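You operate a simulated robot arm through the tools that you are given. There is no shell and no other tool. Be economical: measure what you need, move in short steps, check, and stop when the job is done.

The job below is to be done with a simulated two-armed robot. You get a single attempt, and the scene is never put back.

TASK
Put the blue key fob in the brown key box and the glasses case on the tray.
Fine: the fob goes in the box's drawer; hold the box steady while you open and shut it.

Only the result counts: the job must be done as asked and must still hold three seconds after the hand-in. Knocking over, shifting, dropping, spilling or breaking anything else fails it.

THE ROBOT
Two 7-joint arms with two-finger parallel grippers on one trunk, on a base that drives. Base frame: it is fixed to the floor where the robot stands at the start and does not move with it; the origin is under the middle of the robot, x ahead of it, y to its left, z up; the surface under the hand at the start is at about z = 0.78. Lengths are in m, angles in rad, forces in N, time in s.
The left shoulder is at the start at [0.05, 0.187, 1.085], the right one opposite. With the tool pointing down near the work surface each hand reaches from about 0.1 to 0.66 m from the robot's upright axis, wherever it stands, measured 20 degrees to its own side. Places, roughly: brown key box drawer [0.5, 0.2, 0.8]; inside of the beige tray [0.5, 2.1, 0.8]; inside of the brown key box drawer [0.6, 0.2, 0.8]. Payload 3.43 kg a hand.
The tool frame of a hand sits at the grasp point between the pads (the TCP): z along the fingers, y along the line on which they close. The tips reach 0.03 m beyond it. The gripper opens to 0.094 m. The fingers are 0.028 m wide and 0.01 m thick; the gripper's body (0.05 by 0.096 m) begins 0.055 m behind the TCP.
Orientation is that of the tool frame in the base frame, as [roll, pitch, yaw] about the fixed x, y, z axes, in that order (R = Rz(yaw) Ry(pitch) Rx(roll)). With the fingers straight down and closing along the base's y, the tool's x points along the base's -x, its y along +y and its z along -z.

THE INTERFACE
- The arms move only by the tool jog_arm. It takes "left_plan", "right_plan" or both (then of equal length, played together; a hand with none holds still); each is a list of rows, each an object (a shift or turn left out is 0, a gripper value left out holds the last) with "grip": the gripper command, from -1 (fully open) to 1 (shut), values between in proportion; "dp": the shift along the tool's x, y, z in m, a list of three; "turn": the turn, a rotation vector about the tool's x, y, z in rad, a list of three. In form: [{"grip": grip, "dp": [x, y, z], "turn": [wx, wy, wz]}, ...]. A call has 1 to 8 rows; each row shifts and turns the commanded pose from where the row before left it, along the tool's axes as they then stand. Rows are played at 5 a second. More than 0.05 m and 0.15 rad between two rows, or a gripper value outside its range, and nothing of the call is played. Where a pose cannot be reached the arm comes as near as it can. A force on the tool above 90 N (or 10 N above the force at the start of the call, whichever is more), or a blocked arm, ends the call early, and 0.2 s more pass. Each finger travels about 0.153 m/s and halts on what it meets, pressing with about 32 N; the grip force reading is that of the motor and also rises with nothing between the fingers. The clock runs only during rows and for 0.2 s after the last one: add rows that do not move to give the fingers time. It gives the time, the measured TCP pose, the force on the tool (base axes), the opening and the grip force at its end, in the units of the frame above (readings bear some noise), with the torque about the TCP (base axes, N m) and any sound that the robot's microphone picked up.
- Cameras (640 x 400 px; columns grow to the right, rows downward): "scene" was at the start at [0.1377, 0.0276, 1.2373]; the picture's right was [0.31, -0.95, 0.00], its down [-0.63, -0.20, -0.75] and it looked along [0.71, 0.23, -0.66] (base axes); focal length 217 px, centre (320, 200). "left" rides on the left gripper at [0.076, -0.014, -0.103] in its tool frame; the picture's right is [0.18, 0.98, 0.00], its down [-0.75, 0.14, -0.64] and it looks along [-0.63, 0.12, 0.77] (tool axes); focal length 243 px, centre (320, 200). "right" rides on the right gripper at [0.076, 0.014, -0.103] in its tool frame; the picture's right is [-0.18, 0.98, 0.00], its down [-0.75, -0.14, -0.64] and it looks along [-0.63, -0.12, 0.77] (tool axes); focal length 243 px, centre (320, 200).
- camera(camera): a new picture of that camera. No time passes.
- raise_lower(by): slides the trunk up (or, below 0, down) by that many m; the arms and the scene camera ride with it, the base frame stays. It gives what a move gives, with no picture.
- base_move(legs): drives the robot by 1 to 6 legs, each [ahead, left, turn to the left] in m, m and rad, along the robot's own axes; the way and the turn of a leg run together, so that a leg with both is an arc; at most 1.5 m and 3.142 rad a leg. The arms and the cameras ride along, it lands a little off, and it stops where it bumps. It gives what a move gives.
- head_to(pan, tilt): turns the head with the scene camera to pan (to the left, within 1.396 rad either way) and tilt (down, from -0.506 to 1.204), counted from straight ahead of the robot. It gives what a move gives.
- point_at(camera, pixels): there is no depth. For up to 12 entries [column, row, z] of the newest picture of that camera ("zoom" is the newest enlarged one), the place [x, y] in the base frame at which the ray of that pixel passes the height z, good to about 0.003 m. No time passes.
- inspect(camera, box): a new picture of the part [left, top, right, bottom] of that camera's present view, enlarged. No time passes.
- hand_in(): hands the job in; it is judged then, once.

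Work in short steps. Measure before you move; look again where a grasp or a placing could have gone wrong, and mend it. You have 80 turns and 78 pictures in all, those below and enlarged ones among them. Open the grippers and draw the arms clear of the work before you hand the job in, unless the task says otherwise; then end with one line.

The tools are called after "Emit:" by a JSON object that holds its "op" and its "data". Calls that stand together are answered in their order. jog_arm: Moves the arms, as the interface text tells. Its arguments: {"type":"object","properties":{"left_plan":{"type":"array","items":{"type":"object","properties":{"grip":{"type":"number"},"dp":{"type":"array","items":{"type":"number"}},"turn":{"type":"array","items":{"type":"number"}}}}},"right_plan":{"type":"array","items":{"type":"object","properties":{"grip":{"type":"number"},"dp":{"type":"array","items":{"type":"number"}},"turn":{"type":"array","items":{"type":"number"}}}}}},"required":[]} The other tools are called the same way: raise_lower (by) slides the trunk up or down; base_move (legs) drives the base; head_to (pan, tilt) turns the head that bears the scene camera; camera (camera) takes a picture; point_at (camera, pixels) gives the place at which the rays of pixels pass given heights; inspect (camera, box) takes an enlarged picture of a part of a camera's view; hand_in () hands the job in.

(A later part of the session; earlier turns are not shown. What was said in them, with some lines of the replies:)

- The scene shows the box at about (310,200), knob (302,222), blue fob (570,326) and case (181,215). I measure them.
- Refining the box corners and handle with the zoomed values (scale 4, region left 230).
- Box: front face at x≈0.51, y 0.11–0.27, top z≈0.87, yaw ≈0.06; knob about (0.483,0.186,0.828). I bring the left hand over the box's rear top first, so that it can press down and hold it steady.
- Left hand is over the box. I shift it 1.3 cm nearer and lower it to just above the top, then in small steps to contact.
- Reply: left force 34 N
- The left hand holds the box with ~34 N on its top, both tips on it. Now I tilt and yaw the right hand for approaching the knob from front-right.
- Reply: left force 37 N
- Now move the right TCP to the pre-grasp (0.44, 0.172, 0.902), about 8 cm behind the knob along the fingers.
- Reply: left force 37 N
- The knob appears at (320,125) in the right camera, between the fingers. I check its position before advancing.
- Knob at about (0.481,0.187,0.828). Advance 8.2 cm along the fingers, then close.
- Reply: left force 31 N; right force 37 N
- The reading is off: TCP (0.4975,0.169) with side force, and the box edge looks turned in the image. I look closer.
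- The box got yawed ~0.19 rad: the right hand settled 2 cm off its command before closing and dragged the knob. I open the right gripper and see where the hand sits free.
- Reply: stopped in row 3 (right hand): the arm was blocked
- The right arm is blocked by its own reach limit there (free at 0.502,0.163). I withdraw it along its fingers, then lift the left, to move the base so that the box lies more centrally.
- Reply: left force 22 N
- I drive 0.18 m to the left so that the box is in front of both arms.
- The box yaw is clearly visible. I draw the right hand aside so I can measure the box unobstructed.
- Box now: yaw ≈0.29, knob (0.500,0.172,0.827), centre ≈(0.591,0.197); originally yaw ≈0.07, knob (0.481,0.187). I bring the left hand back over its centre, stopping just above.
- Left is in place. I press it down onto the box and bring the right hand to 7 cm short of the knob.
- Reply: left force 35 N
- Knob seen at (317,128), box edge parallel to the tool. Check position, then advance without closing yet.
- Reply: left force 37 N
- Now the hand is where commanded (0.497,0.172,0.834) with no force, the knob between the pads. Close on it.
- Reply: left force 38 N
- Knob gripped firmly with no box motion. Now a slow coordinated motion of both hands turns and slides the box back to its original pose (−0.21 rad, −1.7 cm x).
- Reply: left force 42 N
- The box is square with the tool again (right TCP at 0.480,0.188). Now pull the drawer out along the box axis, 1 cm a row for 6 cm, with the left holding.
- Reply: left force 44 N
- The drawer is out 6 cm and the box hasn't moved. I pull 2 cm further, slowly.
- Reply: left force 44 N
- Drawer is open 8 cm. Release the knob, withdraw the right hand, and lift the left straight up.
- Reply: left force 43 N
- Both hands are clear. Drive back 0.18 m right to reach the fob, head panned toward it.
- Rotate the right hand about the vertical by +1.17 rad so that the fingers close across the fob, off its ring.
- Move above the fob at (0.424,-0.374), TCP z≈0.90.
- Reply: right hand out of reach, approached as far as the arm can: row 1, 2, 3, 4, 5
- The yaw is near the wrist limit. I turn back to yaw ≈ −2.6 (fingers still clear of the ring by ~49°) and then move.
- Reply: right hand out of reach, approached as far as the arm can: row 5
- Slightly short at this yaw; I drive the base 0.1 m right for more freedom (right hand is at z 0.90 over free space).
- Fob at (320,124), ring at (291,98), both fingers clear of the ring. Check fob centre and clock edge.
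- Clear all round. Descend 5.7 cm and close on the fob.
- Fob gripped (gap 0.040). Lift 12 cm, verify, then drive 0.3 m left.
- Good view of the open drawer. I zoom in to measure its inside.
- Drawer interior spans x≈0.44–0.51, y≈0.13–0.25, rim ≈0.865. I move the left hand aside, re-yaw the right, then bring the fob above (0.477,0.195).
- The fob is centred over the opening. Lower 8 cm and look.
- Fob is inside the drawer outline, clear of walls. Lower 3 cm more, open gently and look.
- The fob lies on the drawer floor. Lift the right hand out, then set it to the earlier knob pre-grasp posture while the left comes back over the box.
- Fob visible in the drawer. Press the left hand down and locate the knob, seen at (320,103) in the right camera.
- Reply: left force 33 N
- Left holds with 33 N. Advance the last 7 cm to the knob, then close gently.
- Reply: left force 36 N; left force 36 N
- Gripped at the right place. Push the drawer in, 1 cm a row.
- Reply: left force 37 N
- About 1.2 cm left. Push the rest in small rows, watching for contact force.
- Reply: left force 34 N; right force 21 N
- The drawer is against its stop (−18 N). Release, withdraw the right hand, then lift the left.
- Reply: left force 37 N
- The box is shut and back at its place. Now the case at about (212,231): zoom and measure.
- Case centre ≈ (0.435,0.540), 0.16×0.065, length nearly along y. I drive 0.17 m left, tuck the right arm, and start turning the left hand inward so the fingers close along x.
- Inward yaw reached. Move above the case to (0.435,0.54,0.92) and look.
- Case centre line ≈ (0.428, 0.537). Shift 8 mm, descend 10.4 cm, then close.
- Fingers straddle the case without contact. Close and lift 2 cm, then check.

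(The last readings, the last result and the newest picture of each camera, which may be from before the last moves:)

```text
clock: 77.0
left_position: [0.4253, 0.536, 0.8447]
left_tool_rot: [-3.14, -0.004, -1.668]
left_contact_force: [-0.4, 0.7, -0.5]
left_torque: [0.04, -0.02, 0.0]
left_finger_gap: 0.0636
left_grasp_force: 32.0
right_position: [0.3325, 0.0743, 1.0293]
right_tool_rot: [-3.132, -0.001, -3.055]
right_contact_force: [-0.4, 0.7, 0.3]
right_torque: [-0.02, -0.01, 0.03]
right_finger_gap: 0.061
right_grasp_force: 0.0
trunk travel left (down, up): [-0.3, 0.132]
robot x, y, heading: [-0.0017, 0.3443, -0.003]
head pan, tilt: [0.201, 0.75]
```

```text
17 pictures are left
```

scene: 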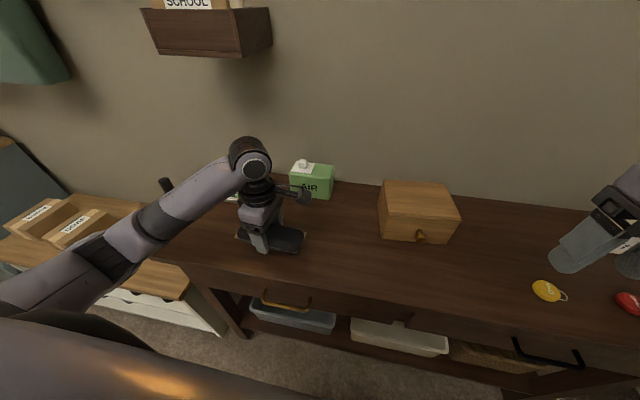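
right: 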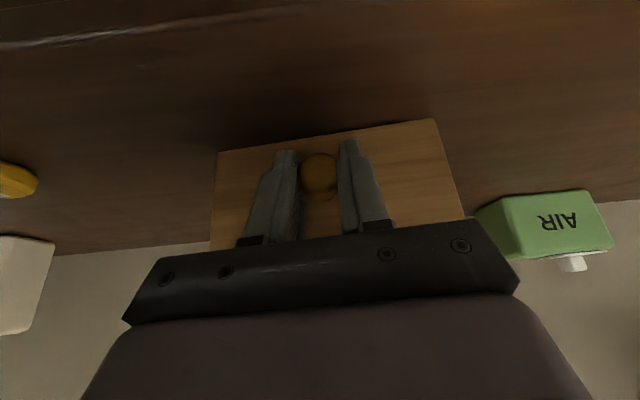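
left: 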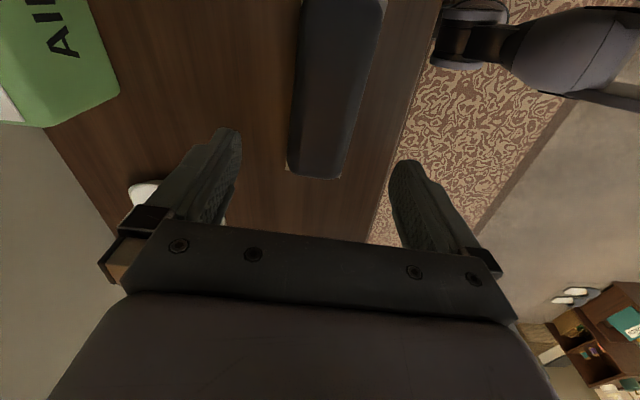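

Gripped at 6.4 cm gap. Lift another 16 cm, then look at the case and toward the tray on the left.

Emit:
{"op": "jog_arm", "data": {"left_plan": [{"dp": [0, 0, -0.04]}, {"dp": [0, 0, -0.04]}, {"dp": [0, 0, -0.04]}, {"dp": [0, 0, -0.04]}, {}]}}

Emit:
{"op": "head_to", "data": {"pan": 1.05, "tilt": 0.45}}

Emit:
{"op": "camera", "data": {"camera": "scene"}}

Emit:
{"op": "camera", "data": {"camera": "left"}}

```text
clock: 78.2
left_position: [0.4256, 0.5379, 1.007]
left_tool_rot: [-3.138, -0.001, -1.668]
left_contact_force: [-0.2, 0.3, 0.4]
left_torque: [0.0, 0.02, -0.01]
left_finger_gap: 0.064
left_grasp_force: 32.1
right_position: [0.3331, 0.0748, 1.0293]
right_tool_rot: [-3.132, 0.001, -3.055]
right_contact_force: [0.4, -0.1, 0.0]
right_torque: [0.03, 0.0, -0.01]
right_finger_gap: 0.0611
right_grasp_force: 0.1
trunk travel left (down, up): [-0.3, 0.132]
robot x, y, heading: [0.0028, 0.3436, -0.005]
head pan, tilt: [0.201, 0.75]
```

```text
clock: 79.4
left_position: [0.4255, 0.5384, 1.0063]
left_tool_rot: [-3.139, -0.002, -1.671]
left_contact_force: [0.7, 0.0, -0.7]
left_torque: [-0.03, 0.04, 0.01]
left_finger_gap: 0.0636
left_grasp_force: 31.9
right_position: [0.3327, 0.0746, 1.0274]
right_tool_rot: [-3.133, 0.0, -3.055]
right_contact_force: [-0.1, -0.4, 0.1]
right_torque: [0.0, -0.04, -0.01]
right_finger_gap: 0.0609
right_grasp_force: 0.0
trunk travel left (down, up): [-0.3, 0.132]
robot x, y, heading: [0.0, 0.3426, -0.007]
head pan, tilt: [1.051, 0.45]
```

```text
16 pictures are left
```

scene: 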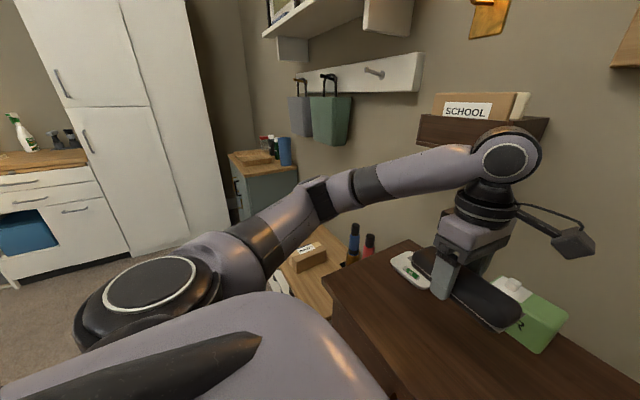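

```text
15 pictures are left
```

left: 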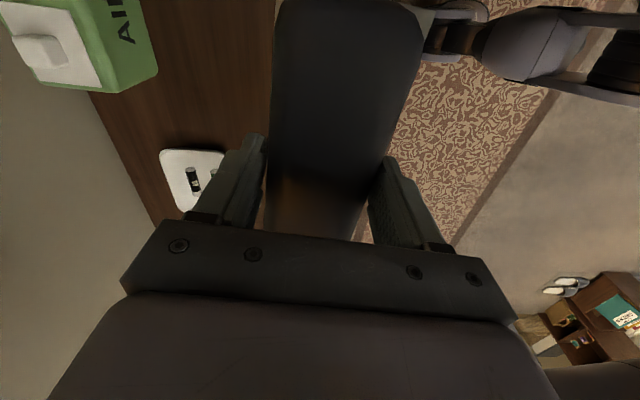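

The case is held well; the tray seems to be on the grey cabinet at (257,157). I measure it and look at the floor way to the left.

Emit:
{"op": "head_to", "data": {"pan": 1.3, "tilt": 0.7}}

Emit:
{"op": "point_at", "data": {"camera": "scene", "pixels": [[257, 157, 0.8], [230, 157, 0.78], [245, 174, 0.78], [297, 168, 0.78], [332, 318, 0.5], [332, 318, 0.6]]}}

Emit:
{"op": "camera", "data": {"camera": "scene"}}

```text
clock: 80.1
left_position: [0.4257, 0.5371, 1.0069]
left_tool_rot: [-3.138, -0.001, -1.668]
left_contact_force: [0.6, -0.2, -0.4]
left_torque: [-0.02, -0.01, -0.02]
left_finger_gap: 0.0638
left_grasp_force: 31.7
right_position: [0.3323, 0.0744, 1.0289]
right_tool_rot: [-3.134, -0.001, -3.055]
right_contact_force: [-0.2, -0.1, -0.2]
right_torque: [0.0, 0.02, 0.0]
right_finger_gap: 0.0609
right_grasp_force: 0.0
trunk travel left (down, up): [-0.3, 0.132]
robot x, y, heading: [-0.0002, 0.3461, -0.008]
head pan, tilt: [1.3, 0.7]
```

```text
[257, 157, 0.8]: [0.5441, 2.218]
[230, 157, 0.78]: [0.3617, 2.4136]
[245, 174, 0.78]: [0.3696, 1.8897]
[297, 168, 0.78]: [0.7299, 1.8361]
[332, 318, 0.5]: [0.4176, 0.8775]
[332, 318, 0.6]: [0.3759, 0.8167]
```

```text
14 pictures are left
```

scene: 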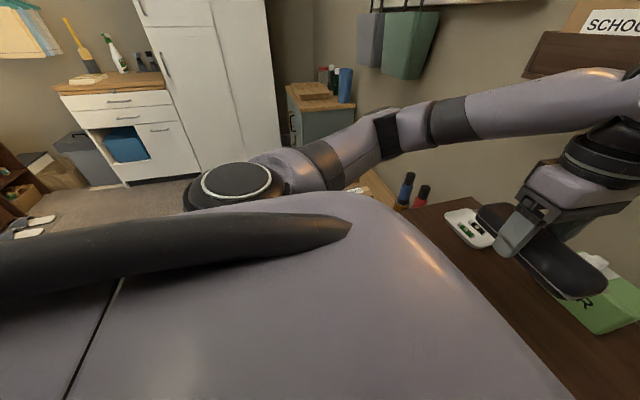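

Cabinet front edge is at x≈0.365 (y≈1.85–2.4), so a sideways drive at x=0 is clear. Pull the case nearer and higher, then drive 1.0 m left.

Emit:
{"op": "jog_arm", "data": {"left_plan": [{"dp": [0, 0.03, -0.02]}, {"dp": [0, 0.03, -0.02]}, {}]}}

Emit:
{"op": "base_move", "data": {"legs": [[0, 1.0, 0]]}}

Emit:
{"op": "head_to", "data": {"pan": 0.75, "tilt": 0.6}}

Emit:
{"op": "camera", "data": {"camera": "scene"}}

```text
clock: 80.9
left_position: [0.3647, 0.5457, 1.0468]
left_tool_rot: [-3.138, -0.002, -1.668]
left_contact_force: [-0.4, -0.8, -0.4]
left_torque: [0.0, 0.0, -0.01]
left_finger_gap: 0.0637
left_grasp_force: 31.8
right_position: [0.3328, 0.0741, 1.0294]
right_tool_rot: [-3.131, 0.002, -3.055]
right_contact_force: [-1.1, 0.4, -0.6]
right_torque: [-0.02, -0.01, 0.0]
right_finger_gap: 0.0612
right_grasp_force: 0.1
trunk travel left (down, up): [-0.3, 0.132]
robot x, y, heading: [0.0007, 0.3444, -0.006]
head pan, tilt: [1.3, 0.7]
```

```text
clock: 90.0
left_position: [0.3809, 1.5371, 1.0472]
left_tool_rot: [-3.138, -0.002, -1.683]
left_contact_force: [-0.2, 0.0, -0.6]
left_torque: [0.01, 0.02, -0.01]
left_finger_gap: 0.0638
left_grasp_force: 31.8
right_position: [0.3408, 1.0667, 1.0297]
right_tool_rot: [-3.132, -0.001, -3.067]
right_contact_force: [0.0, -0.4, 0.0]
right_torque: [0.0, 0.04, 0.0]
right_finger_gap: 0.061
right_grasp_force: 0.0
trunk travel left (down, up): [-0.3, 0.132]
robot x, y, heading: [0.0153, 1.342, -0.019]
head pan, tilt: [1.3, 0.7]
```

```text
clock: 91.0
left_position: [0.3798, 1.538, 1.047]
left_tool_rot: [-3.137, -0.001, -1.682]
left_contact_force: [0.0, -0.2, 0.4]
left_torque: [0.03, 0.03, 0.0]
left_finger_gap: 0.064
left_grasp_force: 32.2
right_position: [0.341, 1.0665, 1.0297]
right_tool_rot: [-3.133, 0.002, -3.071]
right_contact_force: [0.3, 0.5, -0.4]
right_torque: [0.0, -0.05, 0.01]
right_finger_gap: 0.0614
right_grasp_force: 0.0
trunk travel left (down, up): [-0.3, 0.132]
robot x, y, heading: [0.0151, 1.3405, -0.022]
head pan, tilt: [0.75, 0.6]
```

```text
13 pictures are left
```

scene: 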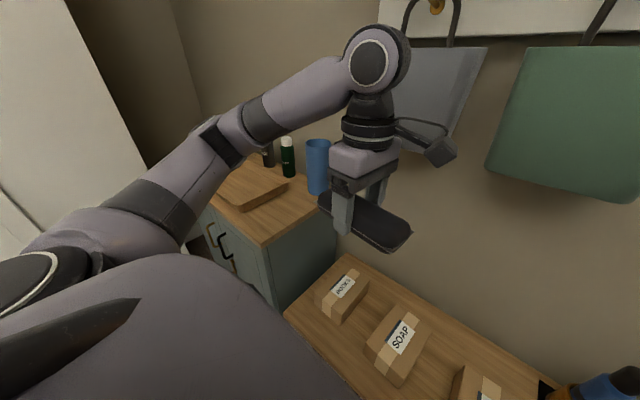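

Tray at (250,190), tumbler and bottle behind it. I measure the visible corners.

Emit:
{"op": "point_at", "data": {"camera": "scene", "pixels": [[243, 210, 0.78], [287, 183, 0.79], [318, 190, 0.78], [288, 175, 0.78], [263, 243, 0.78], [225, 178, 0.79], [318, 145, 0.9]]}}

Emit:
{"op": "base_move", "data": {"legs": [[0, 0.5, 0.02]]}}

Emit:
{"op": "head_to", "data": {"pan": 0.35, "tilt": 0.8}}

Emit:
{"op": "camera", "data": {"camera": "scene"}}

```text
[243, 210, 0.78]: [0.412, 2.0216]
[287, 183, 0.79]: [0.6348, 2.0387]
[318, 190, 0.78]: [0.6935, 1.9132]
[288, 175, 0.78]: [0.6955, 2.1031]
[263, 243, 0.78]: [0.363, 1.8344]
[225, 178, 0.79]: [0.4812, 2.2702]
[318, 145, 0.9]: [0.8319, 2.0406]
```

```text
clock: 95.9
left_position: [0.3828, 2.0469, 1.0469]
left_tool_rot: [-3.137, -0.003, -1.664]
left_contact_force: [0.0, 0.9, -1.4]
left_torque: [-0.02, 0.02, 0.02]
left_finger_gap: 0.0637
left_grasp_force: 32.0
right_position: [0.3516, 1.5763, 1.0284]
right_tool_rot: [-3.133, 0.001, -3.051]
right_contact_force: [-0.3, 0.6, -0.4]
right_torque: [-0.02, -0.01, 0.02]
right_finger_gap: 0.0611
right_grasp_force: 0.1
trunk travel left (down, up): [-0.3, 0.132]
robot x, y, heading: [0.0214, 1.848, 0.002]
head pan, tilt: [0.75, 0.6]
```

```text
clock: 96.8
left_position: [0.382, 2.0478, 1.0465]
left_tool_rot: [-3.136, -0.002, -1.666]
left_contact_force: [-0.3, -0.5, -1.1]
left_torque: [-0.01, -0.01, -0.01]
left_finger_gap: 0.0637
left_grasp_force: 32.1
right_position: [0.3507, 1.5757, 1.0283]
right_tool_rot: [-3.132, 0.0, -3.051]
right_contact_force: [-0.5, 0.3, 0.5]
right_torque: [0.0, -0.03, 0.03]
right_finger_gap: 0.0612
right_grasp_force: 0.1
trunk travel left (down, up): [-0.3, 0.132]
robot x, y, heading: [0.0191, 1.8442, -0.002]
head pan, tilt: [0.351, 0.799]
```

```text
12 pictures are left
```

scene: 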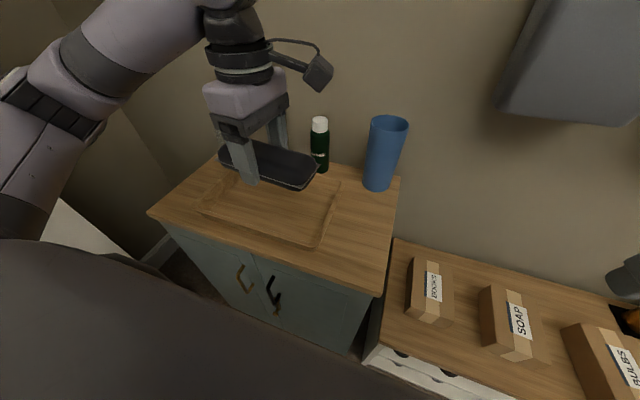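

The tray is the low wooden one under the case. Zoom to measure it.

Emit:
{"op": "inspect", "data": {"camera": "scene", "box": [170, 130, 370, 255]}}

```text
3.20 times, centred on (270, 192) of scene
```

zoom: 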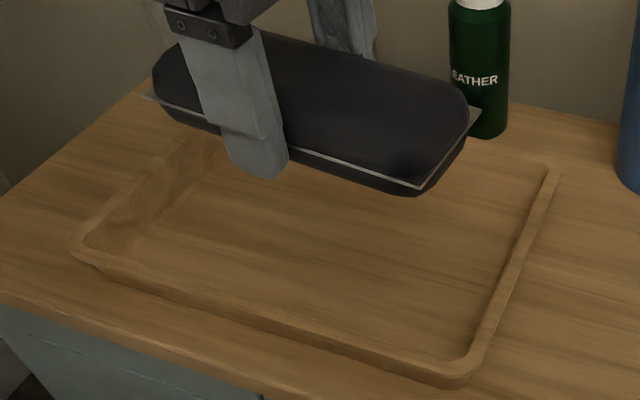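

Emit:
{"op": "point_at", "data": {"camera": "zoom", "pixels": [[75, 250, 0.8], [460, 370, 0.8], [555, 170, 0.8], [100, 262, 0.78], [450, 385, 0.78], [115, 250, 0.785], [445, 355, 0.785], [535, 170, 0.785], [215, 145, 0.785], [490, 135, 0.78]]}}

```text
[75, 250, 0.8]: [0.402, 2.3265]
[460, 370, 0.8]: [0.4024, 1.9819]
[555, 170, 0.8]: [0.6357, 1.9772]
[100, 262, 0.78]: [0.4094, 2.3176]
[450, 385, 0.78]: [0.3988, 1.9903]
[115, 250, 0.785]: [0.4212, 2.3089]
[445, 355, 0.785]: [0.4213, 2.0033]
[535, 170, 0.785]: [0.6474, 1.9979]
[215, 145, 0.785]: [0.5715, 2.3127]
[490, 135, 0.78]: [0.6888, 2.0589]
```

Tray interior ≈ x 0.42–0.62, y 2.00–2.31. Move the case above (0.515,2.155) at present height.

Emit:
{"op": "jog_arm", "data": {"left_plan": [{"dp": [-0.03, -0.0306, 0]}, {"dp": [-0.03, -0.0306, 0]}, {"dp": [-0.03, -0.0306, 0]}, {"dp": [-0.03, -0.0306, 0]}, {"dp": [0, 0, 0.04]}, {"dp": [0, 0, 0.04]}, {"dp": [0, 0, 0.04]}, {}]}}

Emit:
{"op": "camera", "data": {"camera": "scene"}}

```text
clock: 98.6
left_position: [0.5156, 2.1557, 0.9255]
left_tool_rot: [-3.136, -0.003, -1.665]
left_contact_force: [-0.1, 0.1, 0.7]
left_torque: [0.01, -0.02, -0.02]
left_finger_gap: 0.064
left_grasp_force: 32.3
right_position: [0.3502, 1.5765, 1.0294]
right_tool_rot: [-3.133, 0.001, -3.051]
right_contact_force: [0.4, -0.6, 0.0]
right_torque: [0.0, -0.01, -0.01]
right_finger_gap: 0.061
right_grasp_force: 0.0
trunk travel left (down, up): [-0.3, 0.132]
robot x, y, heading: [0.0174, 1.8502, 0.001]
head pan, tilt: [0.351, 0.799]
```

```text
10 pictures are left
```

scene: 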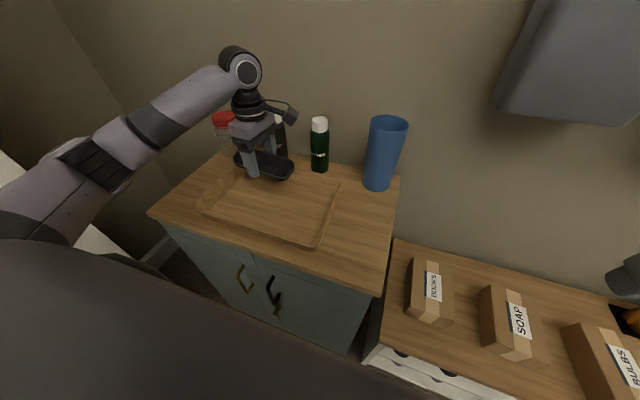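

Jars stand behind; the case is still ~10 cm above the tray. Lower 7 cm and inspect.

Emit:
{"op": "jog_arm", "data": {"left_plan": [{"dp": [0, 0, 0.025]}, {"dp": [0, 0, 0.025]}, {"dp": [0, 0, 0.02]}, {}]}}

Emit:
{"op": "inspect", "data": {"camera": "scene", "box": [170, 90, 370, 255]}}

```text
clock: 99.6
left_position: [0.5171, 2.1569, 0.8581]
left_tool_rot: [-3.138, -0.004, -1.666]
left_contact_force: [-1.0, -0.3, -0.4]
left_torque: [0.01, 0.03, -0.01]
left_finger_gap: 0.0636
left_grasp_force: 32.6
right_position: [0.3506, 1.5761, 1.0285]
right_tool_rot: [-3.133, -0.001, -3.051]
right_contact_force: [0.2, -0.1, 0.6]
right_torque: [0.04, 0.0, -0.03]
right_finger_gap: 0.061
right_grasp_force: 0.1
trunk travel left (down, up): [-0.3, 0.132]
robot x, y, heading: [0.0164, 1.8482, -0.003]
head pan, tilt: [0.351, 0.799]
```

```text
2.42 times, centred on (270, 172) of scene
```

zoom: 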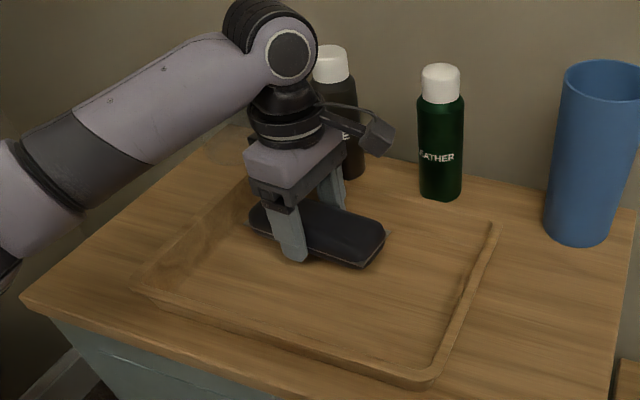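

Clear of the bottles and inside the tray outline. Lower in small steps until contact.

Emit:
{"op": "jog_arm", "data": {"left_plan": [{"dp": [0, 0, 0.012]}, {"dp": [0, 0, 0.01]}, {"dp": [0, 0, 0.006]}, {"dp": [0, 0, 0.004]}, {}]}}

```text
clock: 100.8
left_position: [0.5154, 2.155, 0.835]
left_tool_rot: [-3.119, 0.0, -1.665]
left_contact_force: [-9.8, 6.6, 60.9]
left_torque: [0.13, 2.4, -0.59]
left_finger_gap: 0.0641
left_grasp_force: 31.7
right_position: [0.3472, 1.5755, 1.0296]
right_tool_rot: [-3.135, 0.006, -3.05]
right_contact_force: [-0.2, 1.2, -0.1]
right_torque: [0.01, -0.01, -0.01]
right_finger_gap: 0.0609
right_grasp_force: 0.0
trunk travel left (down, up): [-0.3, 0.132]
robot x, y, heading: [0.0169, 1.8481, -0.007]
head pan, tilt: [0.351, 0.799]
```

Contact at TCP z≈0.838, pressing 61 N; relax upward 8 mm and look before releasing.

Emit:
{"op": "jog_arm", "data": {"left_plan": [{"dp": [0, 0, -0.005]}, {"dp": [0, 0, -0.003]}, {}]}}

Emit:
{"op": "inspect", "data": {"camera": "scene", "box": [200, 120, 340, 220]}}

```text
clock: 101.6
left_position: [0.5162, 2.1551, 0.8366]
left_tool_rot: [-3.13, -0.001, -1.664]
left_contact_force: [-2.2, 3.0, 24.9]
left_torque: [0.2, 0.22, 0.25]
left_finger_gap: 0.0638
left_grasp_force: 31.8
right_position: [0.3495, 1.5756, 1.029]
right_tool_rot: [-3.135, 0.001, -3.051]
right_contact_force: [0.1, -0.3, 0.6]
right_torque: [0.01, -0.02, 0.02]
right_finger_gap: 0.0612
right_grasp_force: 0.1
trunk travel left (down, up): [-0.3, 0.132]
robot x, y, heading: [0.0158, 1.848, 0.003]
head pan, tilt: [0.351, 0.799]
```

```text
4.00 times, centred on (270, 170) of scene
```

zoom: 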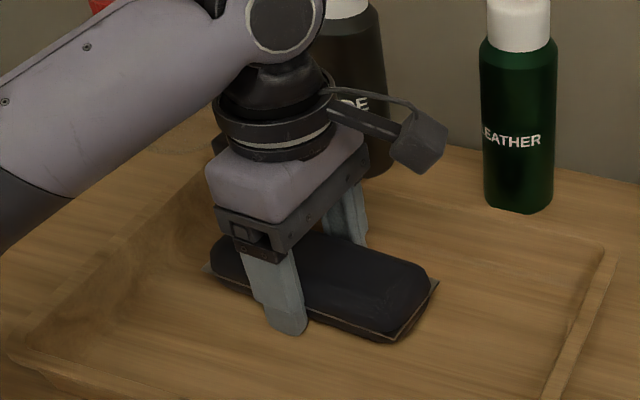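

The case rests flat on the tray floor. Ease off 3 mm, open, and rise straight up.

Emit:
{"op": "jog_arm", "data": {"left_plan": [{"dp": [0, 0, -0.003]}, {"grip": 0}, {"grip": -0.9}, {}, {"dp": [0, 0, -0.03]}, {"dp": [0, 0, -0.04]}, {"dp": [0, 0, -0.04]}, {"dp": [0, 0, -0.04]}]}}

Emit:
{"op": "jog_arm", "data": {"left_plan": [{"dp": [0, 0.04, -0.01]}, {"dp": [0, 0.04, -0.01]}, {"dp": [0, 0.04, 0]}, {"dp": [0, 0.04, 0]}, {}]}}

Emit:
{"op": "camera", "data": {"camera": "scene"}}

```text
clock: 103.4
left_position: [0.5155, 2.156, 0.9875]
left_tool_rot: [-3.136, -0.002, -1.664]
left_contact_force: [0.3, -0.3, 0.5]
left_torque: [-0.04, -0.01, -0.03]
left_finger_gap: 0.0895
left_grasp_force: 0.2
right_position: [0.3496, 1.5758, 1.029]
right_tool_rot: [-3.132, 0.0, -3.05]
right_contact_force: [-0.4, 0.5, 0.0]
right_torque: [0.02, -0.01, -0.01]
right_finger_gap: 0.061
right_grasp_force: 0.0
trunk travel left (down, up): [-0.3, 0.132]
robot x, y, heading: [0.0163, 1.8465, -0.003]
head pan, tilt: [0.351, 0.799]
```

```text
clock: 104.6
left_position: [0.3548, 2.1706, 1.0068]
left_tool_rot: [-3.138, 0.0, -1.665]
left_contact_force: [0.0, -0.1, 0.6]
left_torque: [0.02, 0.01, 0.02]
left_finger_gap: 0.0891
left_grasp_force: 0.1
right_position: [0.3512, 1.5762, 1.0294]
right_tool_rot: [-3.133, 0.0, -3.052]
right_contact_force: [-0.2, 0.0, 0.0]
right_torque: [0.0, -0.04, -0.01]
right_finger_gap: 0.0612
right_grasp_force: 0.0
trunk travel left (down, up): [-0.3, 0.132]
robot x, y, heading: [0.0174, 1.8457, -0.002]
head pan, tilt: [0.351, 0.799]
```

```text
7 pictures are left
```

scene: 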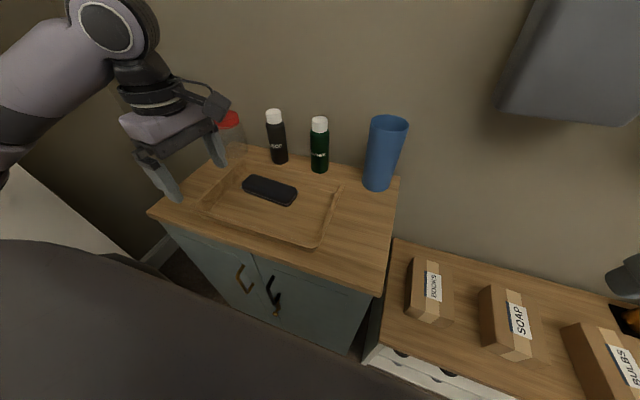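

The case lies inside the tray with everything else upright, and the drawer was seen shut with the fob in it. I open both grippers fully and hand in.

Emit:
{"op": "jog_arm", "data": {"left_plan": [{"grip": -1}, {}], "right_plan": [{"grip": -1}, {}]}}

Emit:
{"op": "hand_in", "data": {}}

```text
clock: 105.2
left_position: [0.3537, 2.1705, 1.0054]
left_tool_rot: [-3.138, -0.002, -1.664]
left_contact_force: [-0.5, 0.1, 0.2]
left_torque: [0.02, 0.04, -0.01]
left_finger_gap: 0.0941
left_grasp_force: 0.0
right_position: [0.35, 1.5764, 1.0286]
right_tool_rot: [-3.134, 0.0, -3.051]
right_contact_force: [0.8, 0.4, -0.3]
right_torque: [0.0, 0.02, 0.06]
right_finger_gap: 0.094
right_grasp_force: 0.1
trunk travel left (down, up): [-0.3, 0.132]
robot x, y, heading: [0.0191, 1.8459, -0.003]
head pan, tilt: [0.351, 0.799]
```

```text
The job is handed in.
```

The blue fob is in the shut drawer of the key box and the glasses case is on the tray; on my first grasp of the knob the box turned about 0.2 rad and slid about 2 cm, and I moved it back to about its starting position before opening the drawer.
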